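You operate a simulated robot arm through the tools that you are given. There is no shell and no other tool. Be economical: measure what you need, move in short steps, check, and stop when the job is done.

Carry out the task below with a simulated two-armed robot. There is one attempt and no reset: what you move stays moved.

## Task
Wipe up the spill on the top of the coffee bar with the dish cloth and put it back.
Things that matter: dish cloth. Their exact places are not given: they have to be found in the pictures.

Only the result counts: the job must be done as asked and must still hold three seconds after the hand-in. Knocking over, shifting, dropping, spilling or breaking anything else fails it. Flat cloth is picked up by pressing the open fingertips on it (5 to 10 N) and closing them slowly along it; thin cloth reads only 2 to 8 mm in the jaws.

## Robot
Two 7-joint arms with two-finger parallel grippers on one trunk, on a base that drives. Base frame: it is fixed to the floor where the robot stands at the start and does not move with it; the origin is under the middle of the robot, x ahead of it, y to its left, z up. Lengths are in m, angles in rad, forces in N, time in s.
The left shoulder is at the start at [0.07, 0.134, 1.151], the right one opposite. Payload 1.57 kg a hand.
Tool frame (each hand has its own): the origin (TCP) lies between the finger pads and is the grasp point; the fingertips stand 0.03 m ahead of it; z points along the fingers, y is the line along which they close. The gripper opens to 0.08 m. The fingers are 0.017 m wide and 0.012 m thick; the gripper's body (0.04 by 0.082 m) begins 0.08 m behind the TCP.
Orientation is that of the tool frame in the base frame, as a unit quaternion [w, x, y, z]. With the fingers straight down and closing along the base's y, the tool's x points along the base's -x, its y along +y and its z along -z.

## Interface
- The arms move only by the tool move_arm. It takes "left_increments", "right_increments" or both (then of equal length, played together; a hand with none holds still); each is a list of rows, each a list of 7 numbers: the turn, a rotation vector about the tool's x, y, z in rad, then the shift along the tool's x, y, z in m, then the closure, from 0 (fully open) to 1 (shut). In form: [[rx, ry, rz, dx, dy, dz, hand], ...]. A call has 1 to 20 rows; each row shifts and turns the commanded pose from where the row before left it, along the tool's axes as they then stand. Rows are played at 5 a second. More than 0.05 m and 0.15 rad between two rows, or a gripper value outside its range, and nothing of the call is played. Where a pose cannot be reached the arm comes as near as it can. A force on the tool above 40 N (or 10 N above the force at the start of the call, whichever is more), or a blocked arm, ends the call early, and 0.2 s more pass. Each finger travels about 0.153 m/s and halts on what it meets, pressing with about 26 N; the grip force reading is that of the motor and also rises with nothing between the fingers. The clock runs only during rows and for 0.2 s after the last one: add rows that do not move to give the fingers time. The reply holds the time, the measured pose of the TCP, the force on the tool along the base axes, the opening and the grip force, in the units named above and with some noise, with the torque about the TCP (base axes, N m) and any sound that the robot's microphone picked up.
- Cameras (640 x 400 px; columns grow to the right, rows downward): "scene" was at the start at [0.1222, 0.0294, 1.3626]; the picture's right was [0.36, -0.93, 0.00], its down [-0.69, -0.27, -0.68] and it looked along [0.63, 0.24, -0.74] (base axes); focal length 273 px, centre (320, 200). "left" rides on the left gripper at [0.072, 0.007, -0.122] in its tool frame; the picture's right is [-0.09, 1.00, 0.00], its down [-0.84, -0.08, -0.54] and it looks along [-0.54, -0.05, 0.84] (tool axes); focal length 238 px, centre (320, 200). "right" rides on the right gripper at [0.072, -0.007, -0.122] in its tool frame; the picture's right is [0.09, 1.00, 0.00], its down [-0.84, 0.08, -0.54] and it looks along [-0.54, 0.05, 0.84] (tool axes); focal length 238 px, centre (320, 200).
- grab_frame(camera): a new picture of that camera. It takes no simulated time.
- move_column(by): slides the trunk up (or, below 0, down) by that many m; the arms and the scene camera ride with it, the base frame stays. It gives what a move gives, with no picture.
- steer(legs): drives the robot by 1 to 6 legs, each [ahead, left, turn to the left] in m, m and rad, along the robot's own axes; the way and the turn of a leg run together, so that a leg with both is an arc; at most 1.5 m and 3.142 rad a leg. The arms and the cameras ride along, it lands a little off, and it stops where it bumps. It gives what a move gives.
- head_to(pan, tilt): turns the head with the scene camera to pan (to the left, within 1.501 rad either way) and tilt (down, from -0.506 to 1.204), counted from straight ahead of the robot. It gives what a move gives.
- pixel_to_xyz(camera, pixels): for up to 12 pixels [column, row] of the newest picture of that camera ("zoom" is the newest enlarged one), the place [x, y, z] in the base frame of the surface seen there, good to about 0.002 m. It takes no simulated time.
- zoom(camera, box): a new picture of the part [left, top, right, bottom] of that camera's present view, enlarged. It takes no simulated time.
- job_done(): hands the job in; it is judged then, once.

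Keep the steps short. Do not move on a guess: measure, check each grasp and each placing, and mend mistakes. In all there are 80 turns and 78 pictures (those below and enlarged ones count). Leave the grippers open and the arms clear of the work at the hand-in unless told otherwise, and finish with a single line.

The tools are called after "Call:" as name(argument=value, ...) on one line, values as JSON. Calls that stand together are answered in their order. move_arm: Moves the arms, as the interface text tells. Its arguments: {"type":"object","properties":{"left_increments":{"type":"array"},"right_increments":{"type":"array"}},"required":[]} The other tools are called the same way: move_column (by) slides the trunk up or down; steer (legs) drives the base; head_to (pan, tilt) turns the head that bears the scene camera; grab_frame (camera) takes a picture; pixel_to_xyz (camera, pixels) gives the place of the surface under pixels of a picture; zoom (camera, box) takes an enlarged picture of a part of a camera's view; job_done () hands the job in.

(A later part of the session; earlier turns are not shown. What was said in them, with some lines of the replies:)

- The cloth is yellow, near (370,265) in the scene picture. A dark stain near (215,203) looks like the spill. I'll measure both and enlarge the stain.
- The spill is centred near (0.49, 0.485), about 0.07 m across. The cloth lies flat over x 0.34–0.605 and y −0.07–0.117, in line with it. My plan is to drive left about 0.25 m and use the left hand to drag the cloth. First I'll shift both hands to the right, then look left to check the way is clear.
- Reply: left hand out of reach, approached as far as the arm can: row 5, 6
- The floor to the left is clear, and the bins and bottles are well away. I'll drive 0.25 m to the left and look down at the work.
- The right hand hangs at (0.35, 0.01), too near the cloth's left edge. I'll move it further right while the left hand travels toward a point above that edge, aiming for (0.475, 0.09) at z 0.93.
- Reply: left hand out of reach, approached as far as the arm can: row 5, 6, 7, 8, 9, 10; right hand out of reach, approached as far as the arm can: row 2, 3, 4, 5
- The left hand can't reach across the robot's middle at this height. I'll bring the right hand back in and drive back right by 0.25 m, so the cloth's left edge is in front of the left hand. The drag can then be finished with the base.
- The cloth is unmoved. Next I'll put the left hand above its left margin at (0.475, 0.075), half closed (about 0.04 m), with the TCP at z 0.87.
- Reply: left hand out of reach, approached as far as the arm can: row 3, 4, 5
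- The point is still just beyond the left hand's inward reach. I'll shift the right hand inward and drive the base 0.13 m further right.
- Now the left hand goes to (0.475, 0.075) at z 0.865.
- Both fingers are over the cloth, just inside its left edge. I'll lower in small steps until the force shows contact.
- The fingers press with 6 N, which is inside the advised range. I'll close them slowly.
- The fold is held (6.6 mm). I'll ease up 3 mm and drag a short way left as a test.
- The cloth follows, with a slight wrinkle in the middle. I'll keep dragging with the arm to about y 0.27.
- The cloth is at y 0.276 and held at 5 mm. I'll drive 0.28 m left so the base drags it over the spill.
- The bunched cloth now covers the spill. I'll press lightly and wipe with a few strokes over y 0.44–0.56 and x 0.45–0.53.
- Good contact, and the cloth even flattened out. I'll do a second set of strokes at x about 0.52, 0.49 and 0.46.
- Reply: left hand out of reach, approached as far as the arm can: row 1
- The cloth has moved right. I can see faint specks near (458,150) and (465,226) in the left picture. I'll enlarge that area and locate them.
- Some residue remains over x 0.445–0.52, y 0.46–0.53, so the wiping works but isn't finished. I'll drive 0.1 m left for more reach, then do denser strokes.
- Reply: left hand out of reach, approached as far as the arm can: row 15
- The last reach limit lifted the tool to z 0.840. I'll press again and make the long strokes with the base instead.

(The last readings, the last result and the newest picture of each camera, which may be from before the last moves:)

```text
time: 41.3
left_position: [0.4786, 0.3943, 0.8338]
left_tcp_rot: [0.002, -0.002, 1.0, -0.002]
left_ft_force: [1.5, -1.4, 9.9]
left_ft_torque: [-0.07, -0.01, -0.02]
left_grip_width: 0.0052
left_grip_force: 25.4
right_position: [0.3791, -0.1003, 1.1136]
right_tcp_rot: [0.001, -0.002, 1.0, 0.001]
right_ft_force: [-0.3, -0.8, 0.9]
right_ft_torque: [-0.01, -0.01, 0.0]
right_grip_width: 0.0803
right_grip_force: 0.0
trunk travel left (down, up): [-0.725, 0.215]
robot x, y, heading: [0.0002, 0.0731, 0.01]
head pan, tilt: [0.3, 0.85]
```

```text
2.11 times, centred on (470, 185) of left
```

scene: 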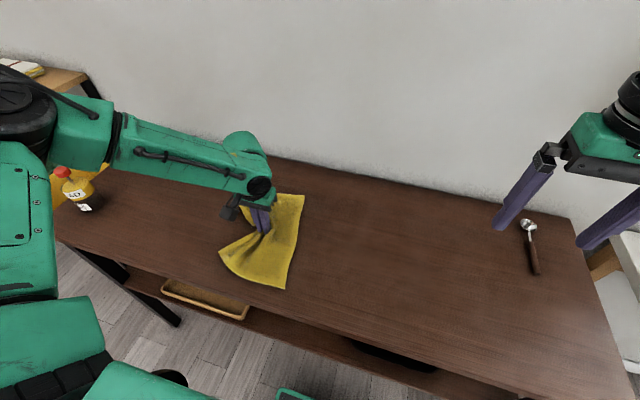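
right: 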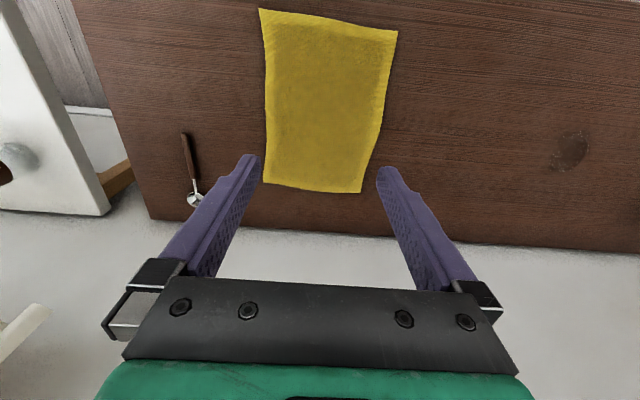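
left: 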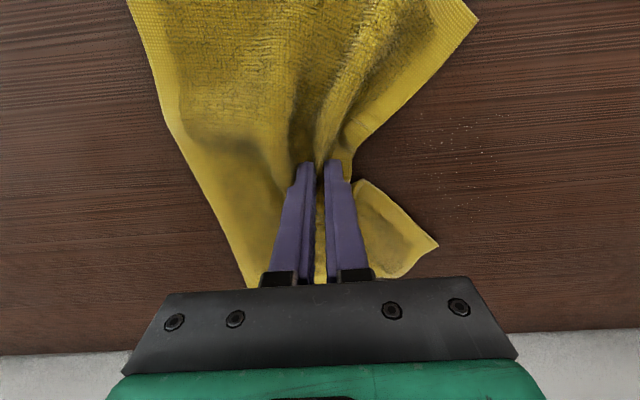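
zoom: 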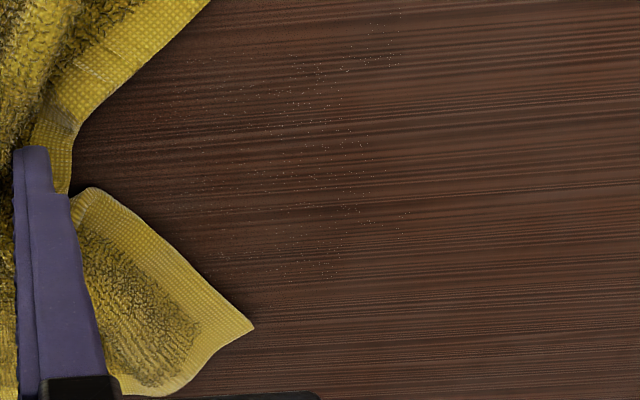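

Only fine, faint specks remain. I'll locate them, then make a few more passes.

Call:
pixel_to_xyz(camera="zoom", pixels=[[390, 40], [300, 90], [290, 270], [410, 210], [330, 180], [200, 100]])

Call:
steer(legs=[[0, 0.17, 0]])

Call:
move_arm(left_increments=[[0, 0, 0, 0.02, 0, 0, 1]])

Call:
steer(legs=[[0, -0.17, 0]])

Call:
move_arm(left_increments=[[0, 0, 0, 0.02, 0, 0, 1]])

Call:
steer(legs=[[0, 0.17, 0]])

Call:
move_arm(left_increments=[[0, 0, 0, -0.025, 0, 0, 1], [0, 0, 0, -0.025, 0, 0, 1]])

Call:
steer(legs=[[0, -0.18, 0]])

Call:
grab_frame(camera="left")

Call:
zoom(camera="left", box=[340, 70, 600, 260])

```text
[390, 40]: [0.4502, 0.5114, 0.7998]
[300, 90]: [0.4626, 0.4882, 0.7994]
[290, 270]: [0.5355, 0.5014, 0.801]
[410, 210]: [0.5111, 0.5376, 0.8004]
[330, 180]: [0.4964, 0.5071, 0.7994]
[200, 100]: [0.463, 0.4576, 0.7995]
```

```text
time: 42.8
left_position: [0.4789, 0.5653, 0.8354]
left_tcp_rot: [0.002, -0.002, 1.0, 0.0]
left_ft_force: [0.2, 0.1, 11.8]
left_ft_torque: [-0.01, -0.04, 0.04]
left_grip_width: 0.0048
left_grip_force: 24.8
right_position: [0.3782, 0.0712, 1.1143]
right_tcp_rot: [0.001, -0.001, 1.0, 0.001]
right_ft_force: [0.2, 0.5, 0.7]
right_ft_torque: [0.03, 0.03, 0.0]
right_grip_width: 0.0799
right_grip_force: 0.1
trunk travel left (down, up): [-0.725, 0.215]
robot x, y, heading: [0.0037, 0.2464, 0.003]
head pan, tilt: [0.3, 0.85]
```

```text
time: 43.2
left_position: [0.462, 0.5649, 0.8353]
left_tcp_rot: [0.003, -0.001, 1.0, -0.001]
left_ft_force: [5.3, 1.1, 12.4]
left_ft_torque: [-0.02, -0.19, 0.05]
left_grip_width: 0.0048
left_grip_force: 25.1
right_position: [0.379, 0.0712, 1.1138]
right_tcp_rot: [0.001, 0.0, 1.0, 0.001]
right_ft_force: [-0.1, -0.2, 0.1]
right_ft_torque: [-0.02, -0.01, -0.01]
right_grip_width: 0.0801
right_grip_force: 0.0
trunk travel left (down, up): [-0.725, 0.215]
robot x, y, heading: [0.0017, 0.2445, -0.002]
head pan, tilt: [0.3, 0.85]
```

```text
time: 44.6
left_position: [0.461, 0.3923, 0.8341]
left_tcp_rot: [0.003, 0.0, 1.0, -0.001]
left_ft_force: [-1.0, -3.7, 14.9]
left_ft_torque: [-0.13, 0.04, 0.03]
left_grip_width: 0.0051
left_grip_force: 24.9
right_position: [0.3799, -0.1014, 1.1143]
right_tcp_rot: [0.002, -0.001, 1.0, 0.001]
right_ft_force: [-0.7, -0.1, 0.3]
right_ft_torque: [0.01, 0.01, -0.01]
right_grip_width: 0.0798
right_grip_force: 0.1
trunk travel left (down, up): [-0.725, 0.215]
robot x, y, heading: [0.002, 0.0737, 0.001]
head pan, tilt: [0.3, 0.85]
```

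```text
time: 45.0
left_position: [0.4415, 0.3931, 0.8356]
left_tcp_rot: [0.004, 0.001, 1.0, -0.002]
left_ft_force: [6.0, -0.6, 13.3]
left_ft_torque: [-0.07, -0.19, 0.03]
left_grip_width: 0.005
left_grip_force: 25.6
right_position: [0.3782, -0.0999, 1.1137]
right_tcp_rot: [0.001, -0.001, 1.0, 0.001]
right_ft_force: [-0.3, -0.3, 0.1]
right_ft_torque: [-0.03, -0.02, 0.0]
right_grip_width: 0.0799
right_grip_force: 0.1
trunk travel left (down, up): [-0.725, 0.215]
robot x, y, heading: [-0.0005, 0.0715, 0.002]
head pan, tilt: [0.3, 0.85]
```

```text
time: 46.5
left_position: [0.4402, 0.5644, 0.8353]
left_tcp_rot: [0.003, -0.001, 1.0, -0.001]
left_ft_force: [3.1, 3.7, 21.6]
left_ft_torque: [0.06, -0.12, 0.06]
left_grip_width: 0.0052
left_grip_force: 26.1
right_position: [0.3777, 0.072, 1.1147]
right_tcp_rot: [0.001, -0.001, 1.0, 0.0]
right_ft_force: [0.2, -0.2, -0.2]
right_ft_torque: [-0.04, -0.01, 0.01]
right_grip_width: 0.0796
right_grip_force: 0.0
trunk travel left (down, up): [-0.725, 0.215]
robot x, y, heading: [-0.002, 0.2483, 0.001]
head pan, tilt: [0.3, 0.85]
```

```text
time: 47.1
left_position: [0.4905, 0.5608, 0.8354]
left_tcp_rot: [0.003, -0.001, 1.0, -0.001]
left_ft_force: [-2.2, 0.7, 7.0]
left_ft_torque: [-0.03, 0.06, 0.02]
left_grip_width: 0.0055
left_grip_force: 25.4
right_position: [0.3791, 0.0703, 1.114]
right_tcp_rot: [0.002, 0.0, 1.0, 0.0]
right_ft_force: [-0.3, 0.8, -0.2]
right_ft_torque: [0.01, -0.03, 0.02]
right_grip_width: 0.0801
right_grip_force: 0.0
trunk travel left (down, up): [-0.725, 0.215]
robot x, y, heading: [0.0, 0.2417, 0.003]
head pan, tilt: [0.3, 0.85]
```

```text
time: 48.6
left_position: [0.4917, 0.3797, 0.8357]
left_tcp_rot: [0.004, -0.001, 1.0, -0.001]
left_ft_force: [1.7, 0.5, 7.1]
left_ft_torque: [0.02, -0.03, 0.04]
left_grip_width: 0.0052
left_grip_force: 25.3
right_position: [0.3788, -0.1118, 1.1136]
right_tcp_rot: [0.0, -0.001, 1.0, 0.001]
right_ft_force: [-0.3, 0.7, -0.5]
right_ft_torque: [0.03, 0.01, 0.02]
right_grip_width: 0.0801
right_grip_force: 0.0
trunk travel left (down, up): [-0.725, 0.215]
robot x, y, heading: [0.0036, 0.0646, 0.005]
head pan, tilt: [0.3, 0.85]
```

```text
50 pictures are left
```

left: 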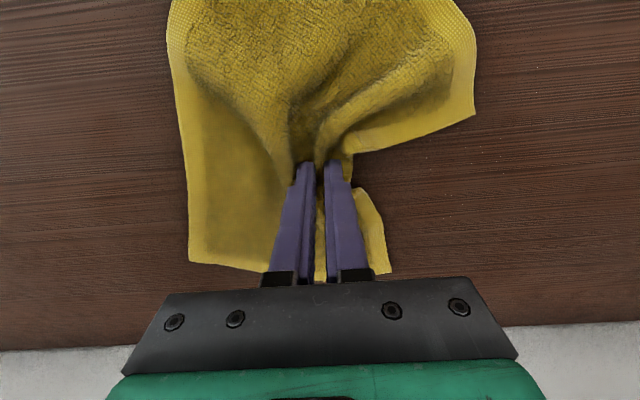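

```text
2.11 times, centred on (470, 165) of left
```

zoom: 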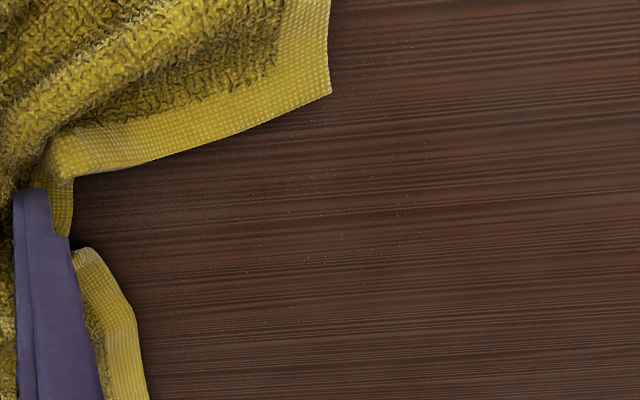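

The mark is nearly gone. One more round trip, at x about 0.51 and then 0.465, to finish.

Call:
steer(legs=[[0, 0.18, 0]])

Call:
move_arm(left_increments=[[0, 0, 0, -0.02, 0, 0, 1]])

Call:
steer(legs=[[0, -0.16, 0]])

Call:
move_arm(left_increments=[[0, 0, 0, 0.02, 0, 0, 1], [0, 0, 0, 0.02, 0, 0, 1]])

Call:
steer(legs=[[0, 0.16, 0]])

Call:
steer(legs=[[0, -0.22, 0]])

Call:
grab_frame(camera="left")

Call:
zoom(camera="left", box=[360, 70, 620, 260])

Call:
grab_frame(camera="scene")

```text
time: 50.1
left_position: [0.4942, 0.56, 0.8357]
left_tcp_rot: [0.003, 0.001, 1.0, -0.001]
left_ft_force: [-0.7, -1.0, 8.3]
left_ft_torque: [-0.05, 0.01, 0.02]
left_grip_width: 0.0052
left_grip_force: 25.4
right_position: [0.3784, 0.0689, 1.114]
right_tcp_rot: [0.001, 0.002, 1.0, 0.001]
right_ft_force: [0.5, 0.6, -0.6]
right_ft_torque: [-0.01, -0.02, -0.01]
right_grip_width: 0.0803
right_grip_force: 0.1
trunk travel left (down, up): [-0.725, 0.215]
robot x, y, heading: [0.0048, 0.2435, -0.006]
head pan, tilt: [0.3, 0.85]
```

```text
time: 50.5
left_position: [0.514, 0.5597, 0.8351]
left_tcp_rot: [0.004, 0.001, 1.0, 0.0]
left_ft_force: [-2.6, 1.9, 8.4]
left_ft_torque: [0.06, 0.1, -0.01]
left_grip_width: 0.0052
left_grip_force: 25.8
right_position: [0.3802, 0.0679, 1.1131]
right_tcp_rot: [0.001, 0.002, 1.0, 0.001]
right_ft_force: [0.1, -0.6, 0.4]
right_ft_torque: [0.03, 0.0, -0.05]
right_grip_width: 0.0802
right_grip_force: 0.0
trunk travel left (down, up): [-0.725, 0.215]
robot x, y, heading: [0.0033, 0.2453, -0.003]
head pan, tilt: [0.3, 0.85]
```

```text
time: 52.0
left_position: [0.5136, 0.3971, 0.8352]
left_tcp_rot: [0.004, 0.002, 1.0, -0.001]
left_ft_force: [0.7, -0.5, 7.3]
left_ft_torque: [-0.02, -0.07, -0.02]
left_grip_width: 0.0052
left_grip_force: 24.7
right_position: [0.3778, -0.0911, 1.1138]
right_tcp_rot: [0.001, 0.002, 1.0, 0.001]
right_ft_force: [-0.3, -0.5, 0.6]
right_ft_torque: [0.04, 0.01, 0.0]
right_grip_width: 0.08
right_grip_force: 0.0
trunk travel left (down, up): [-0.725, 0.215]
robot x, y, heading: [0.0006, 0.0817, -0.003]
head pan, tilt: [0.3, 0.85]
```

```text
time: 52.6
left_position: [0.4763, 0.3991, 0.8361]
left_tcp_rot: [0.006, 0.002, 1.0, 0.0]
left_ft_force: [2.4, 2.2, 9.4]
left_ft_torque: [0.03, -0.07, 0.03]
left_grip_width: 0.005
left_grip_force: 25.4
right_position: [0.3788, -0.0923, 1.1133]
right_tcp_rot: [0.001, 0.001, 1.0, 0.001]
right_ft_force: [-1.3, -0.1, 0.1]
right_ft_torque: [0.03, -0.03, -0.01]
right_grip_width: 0.0799
right_grip_force: 0.0
trunk travel left (down, up): [-0.725, 0.215]
robot x, y, heading: [-0.0003, 0.0867, -0.004]
head pan, tilt: [0.3, 0.85]
```

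```text
time: 54.0
left_position: [0.4756, 0.5618, 0.8342]
left_tcp_rot: [0.004, 0.003, 1.0, -0.001]
left_ft_force: [0.9, -0.2, 12.3]
left_ft_torque: [-0.03, -0.02, 0.04]
left_grip_width: 0.0051
left_grip_force: 25.3
right_position: [0.3789, 0.0721, 1.1132]
right_tcp_rot: [0.001, 0.002, 1.0, 0.001]
right_ft_force: [0.1, -0.5, -0.8]
right_ft_torque: [-0.03, 0.01, 0.04]
right_grip_width: 0.0797
right_grip_force: 0.0
trunk travel left (down, up): [-0.725, 0.215]
robot x, y, heading: [-0.0011, 0.2477, -0.003]
head pan, tilt: [0.3, 0.85]
```

```text
time: 55.7
left_position: [0.4771, 0.3366, 0.8354]
left_tcp_rot: [0.004, 0.005, 1.0, 0.0]
left_ft_force: [-0.3, -0.1, 7.3]
left_ft_torque: [-0.03, -0.03, -0.01]
left_grip_width: 0.0055
left_grip_force: 25.2
right_position: [0.3765, -0.1535, 1.1125]
right_tcp_rot: [0.001, 0.005, 1.0, 0.001]
right_ft_force: [0.6, -0.2, 0.7]
right_ft_torque: [0.01, 0.02, 0.0]
right_grip_width: 0.0801
right_grip_force: 0.1
trunk travel left (down, up): [-0.725, 0.215]
robot x, y, heading: [-0.0012, 0.0244, -0.006]
head pan, tilt: [0.3, 0.85]
```

```text
48 pictures are left
```

left: 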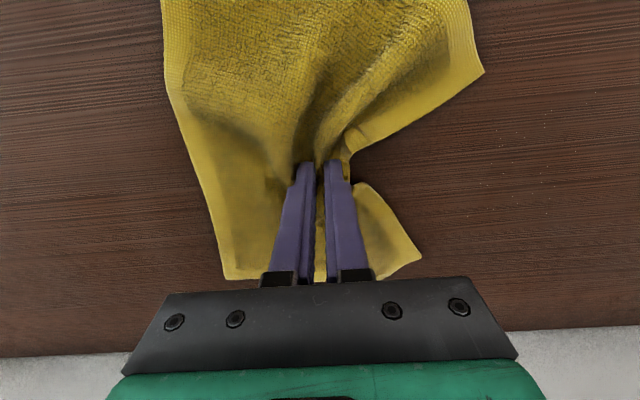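

```text
2.11 times, centred on (490, 165) of left
```

zoom: 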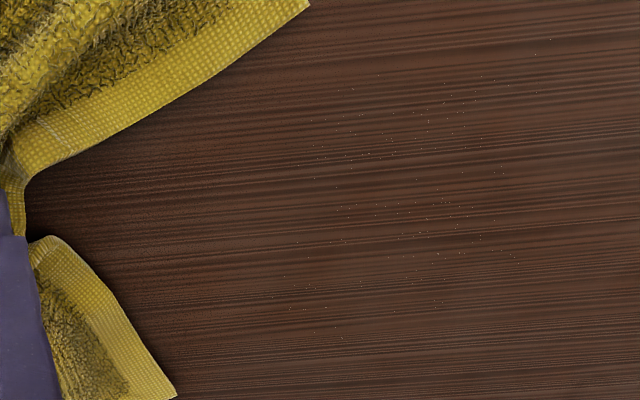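

```text
46 pictures are left
```

scene: 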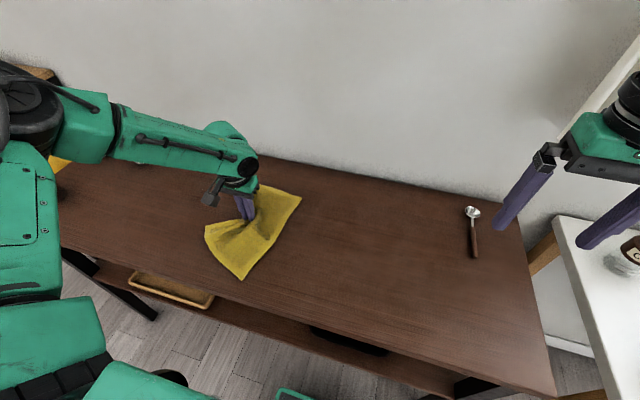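

Only scattered pinprick specks are left. I'll make one last combined pass, with the base doing all the strokes in a single call.

Call:
steer(legs=[[0.02, 0.22, 0], [0.01, -0.14, 0], [-0.03, 0.14, 0], [-0.015, -0.14, 0], [-0.01, 0.14, 0], [0.025, -0.26, 0]])

Call:
zoom(camera="left", box=[360, 60, 640, 260])

Call:
grab_frame(camera="scene")

```text
time: 62.6
left_position: [0.478, 0.3088, 0.8346]
left_tcp_rot: [0.006, 0.008, 1.0, -0.001]
left_ft_force: [0.1, -1.8, 7.9]
left_ft_torque: [-0.05, -0.03, 0.01]
left_grip_width: 0.0053
left_grip_force: 25.6
right_position: [0.3748, -0.1812, 1.1136]
right_tcp_rot: [0.001, 0.007, 1.0, 0.001]
right_ft_force: [-0.2, -1.1, 0.5]
right_ft_torque: [0.0, 0.01, -0.01]
right_grip_width: 0.0802
right_grip_force: 0.0
trunk travel left (down, up): [-0.725, 0.215]
robot x, y, heading: [-0.0018, -0.0006, -0.015]
head pan, tilt: [0.3, 0.85]
```

```text
2.00 times, centred on (500, 160) of left
```

zoom: 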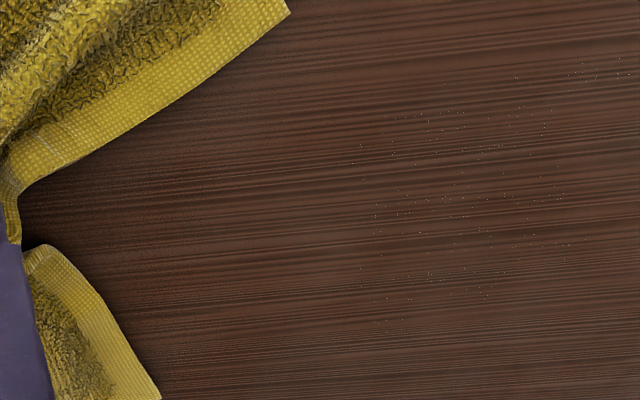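

```text
44 pictures are left
```

scene: 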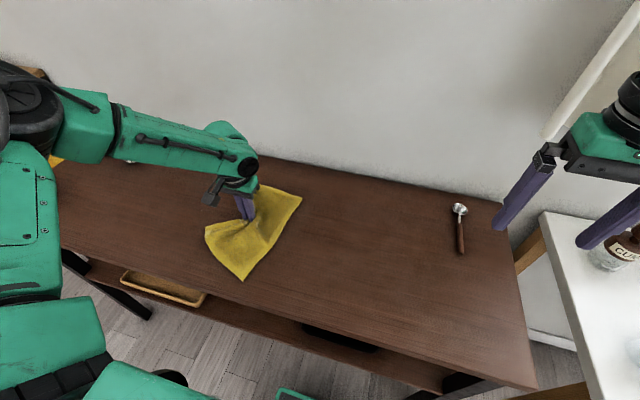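

The spill patch is clean: the pinpricks no longer change, so they are only rendering grain. Now the cloth goes back. I'll measure how it lies around the pinch.

Call:
pixel_to_xyz(camera="scene", pixels=[[300, 197], [263, 186], [207, 227], [214, 247], [243, 279], [272, 240], [250, 250], [459, 209]])

Call:
zoom(camera="scene", box=[180, 160, 340, 300])

```text
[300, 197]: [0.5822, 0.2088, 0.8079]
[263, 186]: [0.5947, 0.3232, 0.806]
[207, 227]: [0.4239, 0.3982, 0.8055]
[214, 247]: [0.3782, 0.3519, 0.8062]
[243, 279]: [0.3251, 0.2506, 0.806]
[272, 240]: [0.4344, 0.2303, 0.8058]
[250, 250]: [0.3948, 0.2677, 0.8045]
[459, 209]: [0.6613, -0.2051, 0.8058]
```

```text
2.86 times, centred on (260, 230) of scene
```

zoom: 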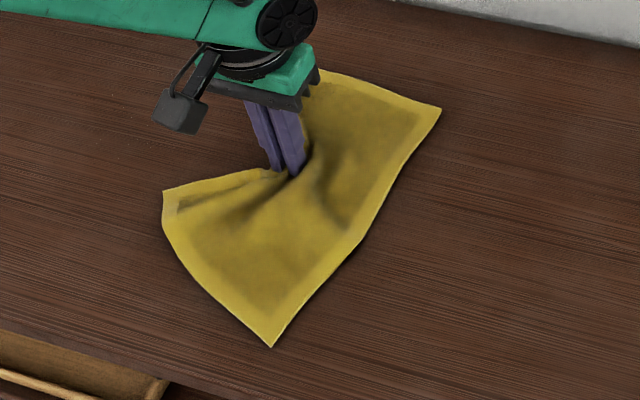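

The cloth is nearly flat, with only a gather at the pinch, and its centre is near (0.47, 0.285). It needs about 0.27 m to the right. I'll drag 0.17 m with the base and 0.1 m with the arm.

Call:
steer(legs=[[0, -0.17, 0.015]])

Call:
move_arm(left_increments=[[0, 0, 0, 0, -0.02, 0, 1], [0, 0, 0, 0, -0.02, 0, 1], [0, 0, 0, 0, -0.02, 0, 1], [0, 0, 0, 0, -0.02, 0, 1], [0, 0, 0, 0, -0.02, 0, 1]])

Call:
zoom(camera="scene", box=[200, 140, 400, 300])

```text
time: 64.1
left_position: [0.4733, 0.1418, 0.8359]
left_tcp_rot: [0.005, 0.002, 1.0, -0.001]
left_ft_force: [1.8, 0.5, 6.8]
left_ft_torque: [0.05, -0.04, 0.01]
left_grip_width: 0.005
left_grip_force: 25.7
right_position: [0.3752, -0.3481, 1.1142]
right_tcp_rot: [0.001, 0.0, 1.0, -0.001]
right_ft_force: [0.5, 0.0, -0.7]
right_ft_torque: [0.03, -0.03, -0.03]
right_grip_width: 0.08
right_grip_force: 0.1
trunk travel left (down, up): [-0.725, 0.215]
robot x, y, heading: [-0.0056, -0.1723, 0.001]
head pan, tilt: [0.3, 0.85]
```

```text
time: 65.3
left_position: [0.4719, 0.0421, 0.8348]
left_tcp_rot: [0.007, 0.001, 1.0, -0.001]
left_ft_force: [0.6, 5.3, 13.0]
left_ft_torque: [0.15, -0.01, 0.06]
left_grip_width: 0.0052
left_grip_force: 25.1
right_position: [0.3738, -0.3476, 1.1127]
right_tcp_rot: [0.002, 0.002, 1.0, 0.0]
right_ft_force: [0.1, -0.1, 0.5]
right_ft_torque: [0.06, 0.02, -0.02]
right_grip_width: 0.08
right_grip_force: 0.1
trunk travel left (down, up): [-0.725, 0.215]
robot x, y, heading: [-0.0032, -0.1767, -0.006]
head pan, tilt: [0.3, 0.85]
```

```text
2.50 times, centred on (300, 220) of scene
```

zoom: 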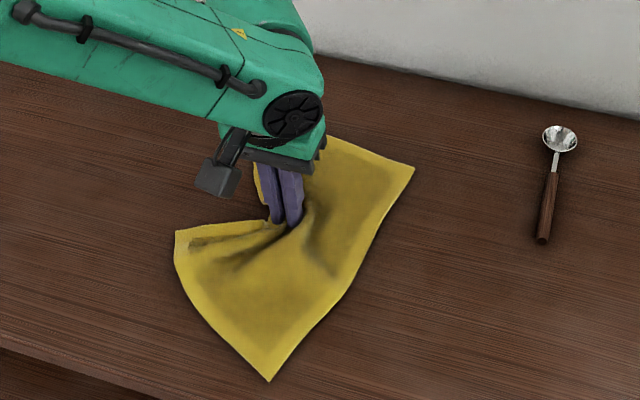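

Call:
pixel_to_xyz(camera="zoom", pixels=[[410, 172], [340, 140], [178, 235], [270, 376], [345, 280], [185, 290], [257, 180]])

```text
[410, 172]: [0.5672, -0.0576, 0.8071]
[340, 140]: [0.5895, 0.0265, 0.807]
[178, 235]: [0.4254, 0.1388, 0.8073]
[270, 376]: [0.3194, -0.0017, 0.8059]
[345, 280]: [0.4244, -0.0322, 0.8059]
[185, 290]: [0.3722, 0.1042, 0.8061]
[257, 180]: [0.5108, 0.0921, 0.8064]
```

The cloth lies at the right place but is turned about 10–13° clockwise. I'll turn the pinch about 0.3 rad counter-clockwise and see how the cloth follows.

Call:
move_arm(left_increments=[[0, 0, 0, -0.004, 0, -0.0015, 1], [0, 0, -0.06, 0, 0, 0, 1], [0, 0, -0.06, 0, 0, 0, 1], [0, 0, -0.06, 0, 0, 0, 1], [0, 0, -0.06, 0, 0, 0, 1], [0, 0, -0.06, 0, 0, 0, 1]])

Call:
zoom(camera="scene", box=[200, 140, 400, 300])

```text
time: 66.7
left_position: [0.4774, 0.0425, 0.8365]
left_tcp_rot: [0.006, -0.149, 0.989, -0.002]
left_ft_force: [-0.3, -1.0, 2.7]
left_ft_torque: [0.04, 0.0, -0.01]
left_grip_width: 0.0046
left_grip_force: 25.3
right_position: [0.3767, -0.3478, 1.1125]
right_tcp_rot: [0.0, 0.001, 1.0, 0.001]
right_ft_force: [0.2, -0.2, 0.1]
right_ft_torque: [0.0, 0.01, 0.0]
right_grip_width: 0.0799
right_grip_force: 0.0
trunk travel left (down, up): [-0.725, 0.215]
robot x, y, heading: [-0.0009, -0.1715, 0.002]
head pan, tilt: [0.3, 0.85]
```

```text
2.50 times, centred on (300, 220) of scene
```

zoom: 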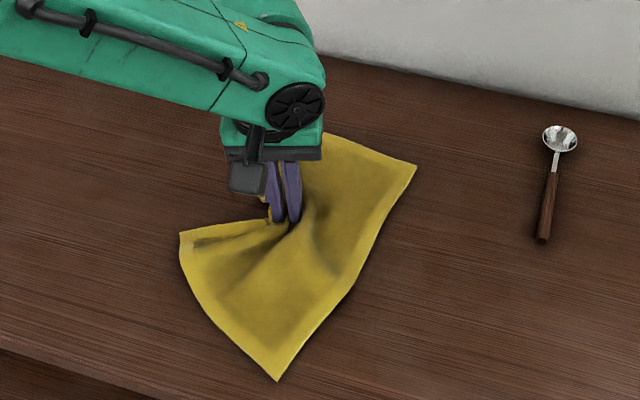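

The turn has the right sense. A bit more turn, then I'll open slowly on the table to spread the gather.

Call:
move_arm(left_increments=[[0, 0, -0.06, 0, 0, 0, 1], [0, 0, -0.06, 0, 0, 0, 1], [0, 0, -0.06, 0, 0, 0, 1], [0, 0, -0.06, 0, 0, 0, 1], [0, 0, 0, 0, 0, 0.0015, 0.93], [0, 0, 0, 0, 0, 0, 0.86], [0, 0, 0, 0, 0, 0, 0.79], [0, 0, 0, 0, 0, 0, 0.72], [0, 0, 0, 0, 0, 0, 0.65], [0, 0, 0, 0, 0, 0, 0.58], [0, 0, 0, 0, 0, 0, 0.5]])

Call:
zoom(camera="scene", box=[200, 140, 400, 300])

Call:
grab_frame(camera="left")

```text
time: 69.1
left_position: [0.4774, 0.0422, 0.8351]
left_tcp_rot: [0.005, -0.266, 0.964, -0.002]
left_ft_force: [0.3, 0.8, 0.7]
left_ft_torque: [0.02, -0.01, 0.03]
left_grip_width: 0.0393
left_grip_force: 0.1
right_position: [0.3773, -0.3483, 1.114]
right_tcp_rot: [0.001, 0.001, 1.0, 0.001]
right_ft_force: [-0.5, -0.5, 0.2]
right_ft_torque: [0.01, 0.0, 0.01]
right_grip_width: 0.0802
right_grip_force: 0.1
trunk travel left (down, up): [-0.725, 0.215]
robot x, y, heading: [-0.0019, -0.1751, -0.003]
head pan, tilt: [0.3, 0.85]
```

```text
2.50 times, centred on (300, 220) of scene
```

zoom: 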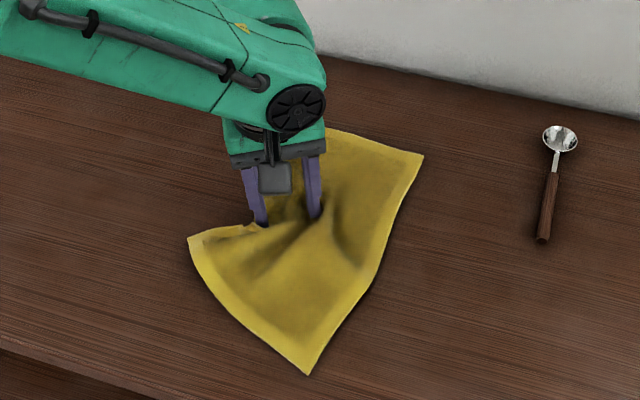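

```text
39 pictures are left
```

left: 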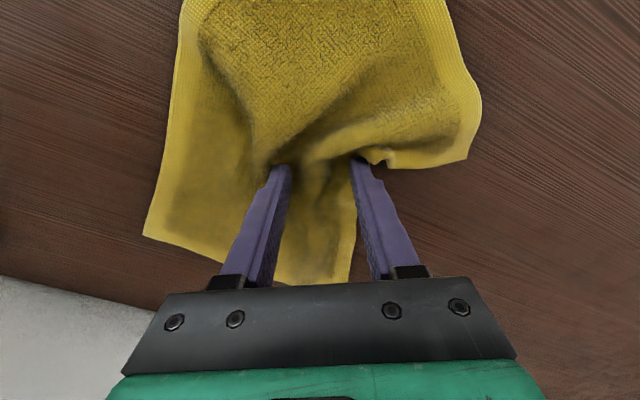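

The cloth is released and the gather is opening. I'll lift straight up and look at the shape.

Call:
move_arm(left_increments=[[0, 0, 0, 0, 0, -0.01, 0.5], [0, 0, 0, 0, 0, -0.02, 0.5], [0, 0, 0, 0, 0, -0.03, 0.5], [0, 0, 0, 0, 0, -0.03, 0.5], [0, 0, 0.1, 0, 0.04, 0, 0.5], [0, 0, 0.12, 0, 0.04, 0, 0.5], [0, 0, 0.12, 0, 0.04, 0, 0.5], [0, 0, 0.12, 0, 0.04, 0, 0.5]])

Call:
zoom(camera="scene", box=[200, 140, 400, 300])

Call:
pixel_to_xyz(camera="zoom", pixels=[[420, 157], [330, 130], [190, 240], [308, 372], [370, 280], [220, 310]])

```text
time: 70.9
left_position: [0.4187, 0.192, 0.9256]
left_tcp_rot: [0.005, -0.038, 0.999, -0.003]
left_ft_force: [-0.5, 0.7, 0.4]
left_ft_torque: [0.0, 0.0, 0.01]
left_grip_width: 0.0401
left_grip_force: 0.0
right_position: [0.3776, -0.3465, 1.1145]
right_tcp_rot: [0.001, 0.001, 1.0, -0.001]
right_ft_force: [0.4, -0.3, 0.5]
right_ft_torque: [0.0, -0.01, 0.04]
right_grip_width: 0.0802
right_grip_force: 0.0
trunk travel left (down, up): [-0.725, 0.215]
robot x, y, heading: [-0.0046, -0.1754, -0.003]
head pan, tilt: [0.3, 0.85]
```

```text
2.50 times, centred on (300, 220) of scene
```

zoom: 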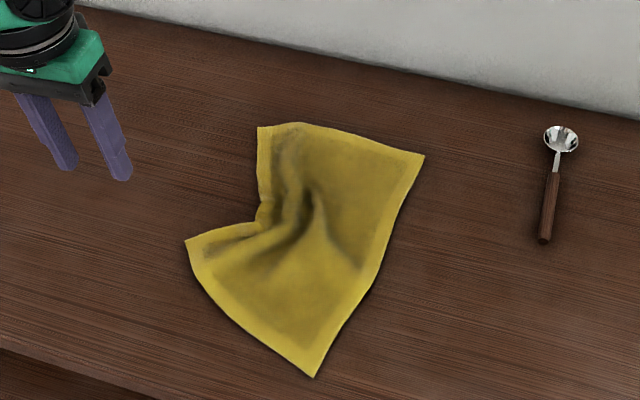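

```text
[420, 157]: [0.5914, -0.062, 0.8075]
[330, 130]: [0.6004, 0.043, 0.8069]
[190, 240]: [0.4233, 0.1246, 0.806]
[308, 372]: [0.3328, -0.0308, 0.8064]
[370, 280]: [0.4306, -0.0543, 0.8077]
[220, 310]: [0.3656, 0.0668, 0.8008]
```

The cloth is back: its corners sit within a few centimetres of their first places, and its centre is near (0.48, 0.03) against (0.474, 0.024) before. I'll raise the hand clear, open it and check the spill area and surroundings once more.

Call:
move_arm(left_increments=[[0, 0, 0, 0, 0, -0.03, 0.3], [0, 0, 0, 0.01, 0, -0.03, 0], [0, 0, 0, 0.02, 0, -0.03, 0], [0, 0, 0, 0.02, 0, 0, 0]])

Call:
head_to(pan=0.65, tilt=0.7)

Call:
grab_frame(camera="scene")

Call:
grab_frame(camera="left")

```text
time: 71.9
left_position: [0.3687, 0.1858, 1.0151]
left_tcp_rot: [0.005, -0.039, 0.999, -0.002]
left_ft_force: [-0.4, -0.3, -1.0]
left_ft_torque: [0.02, -0.02, 0.0]
left_grip_width: 0.0802
left_grip_force: 0.1
right_position: [0.3763, -0.3475, 1.1144]
right_tcp_rot: [0.001, 0.0, 1.0, 0.0]
right_ft_force: [0.2, 0.3, 0.4]
right_ft_torque: [0.0, 0.0, 0.0]
right_grip_width: 0.0799
right_grip_force: 0.1
trunk travel left (down, up): [-0.725, 0.215]
robot x, y, heading: [-0.0004, -0.176, -0.005]
head pan, tilt: [0.3, 0.85]
```

```text
time: 72.7
left_position: [0.3688, 0.1863, 1.0145]
left_tcp_rot: [0.005, -0.039, 0.999, -0.001]
left_ft_force: [0.5, -0.3, 0.6]
left_ft_torque: [-0.01, -0.02, 0.01]
left_grip_width: 0.08
left_grip_force: 0.1
right_position: [0.3777, -0.3468, 1.1126]
right_tcp_rot: [0.002, 0.001, 1.0, 0.0]
right_ft_force: [0.8, 0.2, -0.6]
right_ft_torque: [-0.02, 0.0, 0.0]
right_grip_width: 0.0799
right_grip_force: 0.1
trunk travel left (down, up): [-0.725, 0.215]
robot x, y, heading: [-0.0021, -0.1765, 0.003]
head pan, tilt: [0.649, 0.7]
```

```text
37 pictures are left
```

scene: 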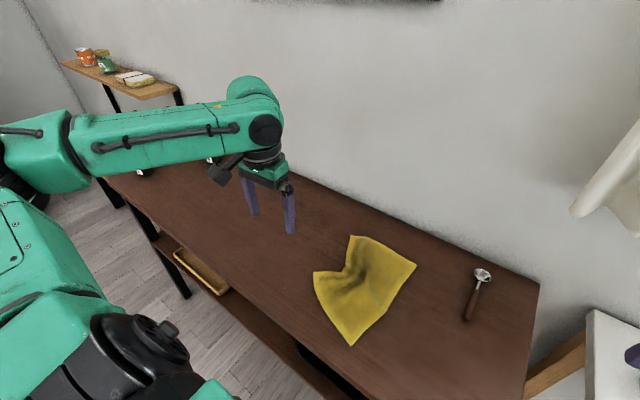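

```text
36 pictures are left
```

left: 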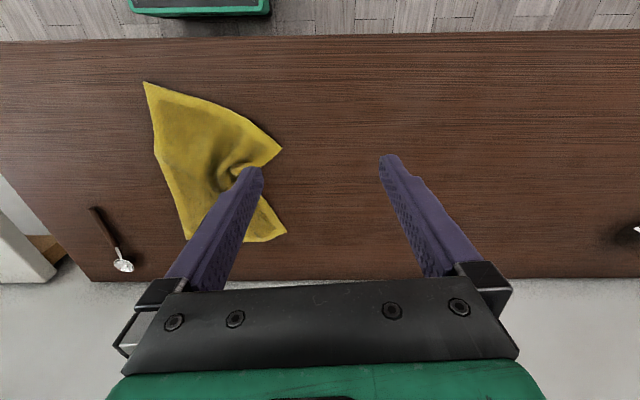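

The tabletop where the stain was (left picture, around (500,170)) is clean. The cloth lies in its place, nothing else has moved, and the grippers are open and clear. I'm handing in.

Call:
job_done()

```text
The job is handed in.
```

The spill is wiped up and the dish cloth is back in its original place within a few centimetres, with a small wrinkle on its left side.
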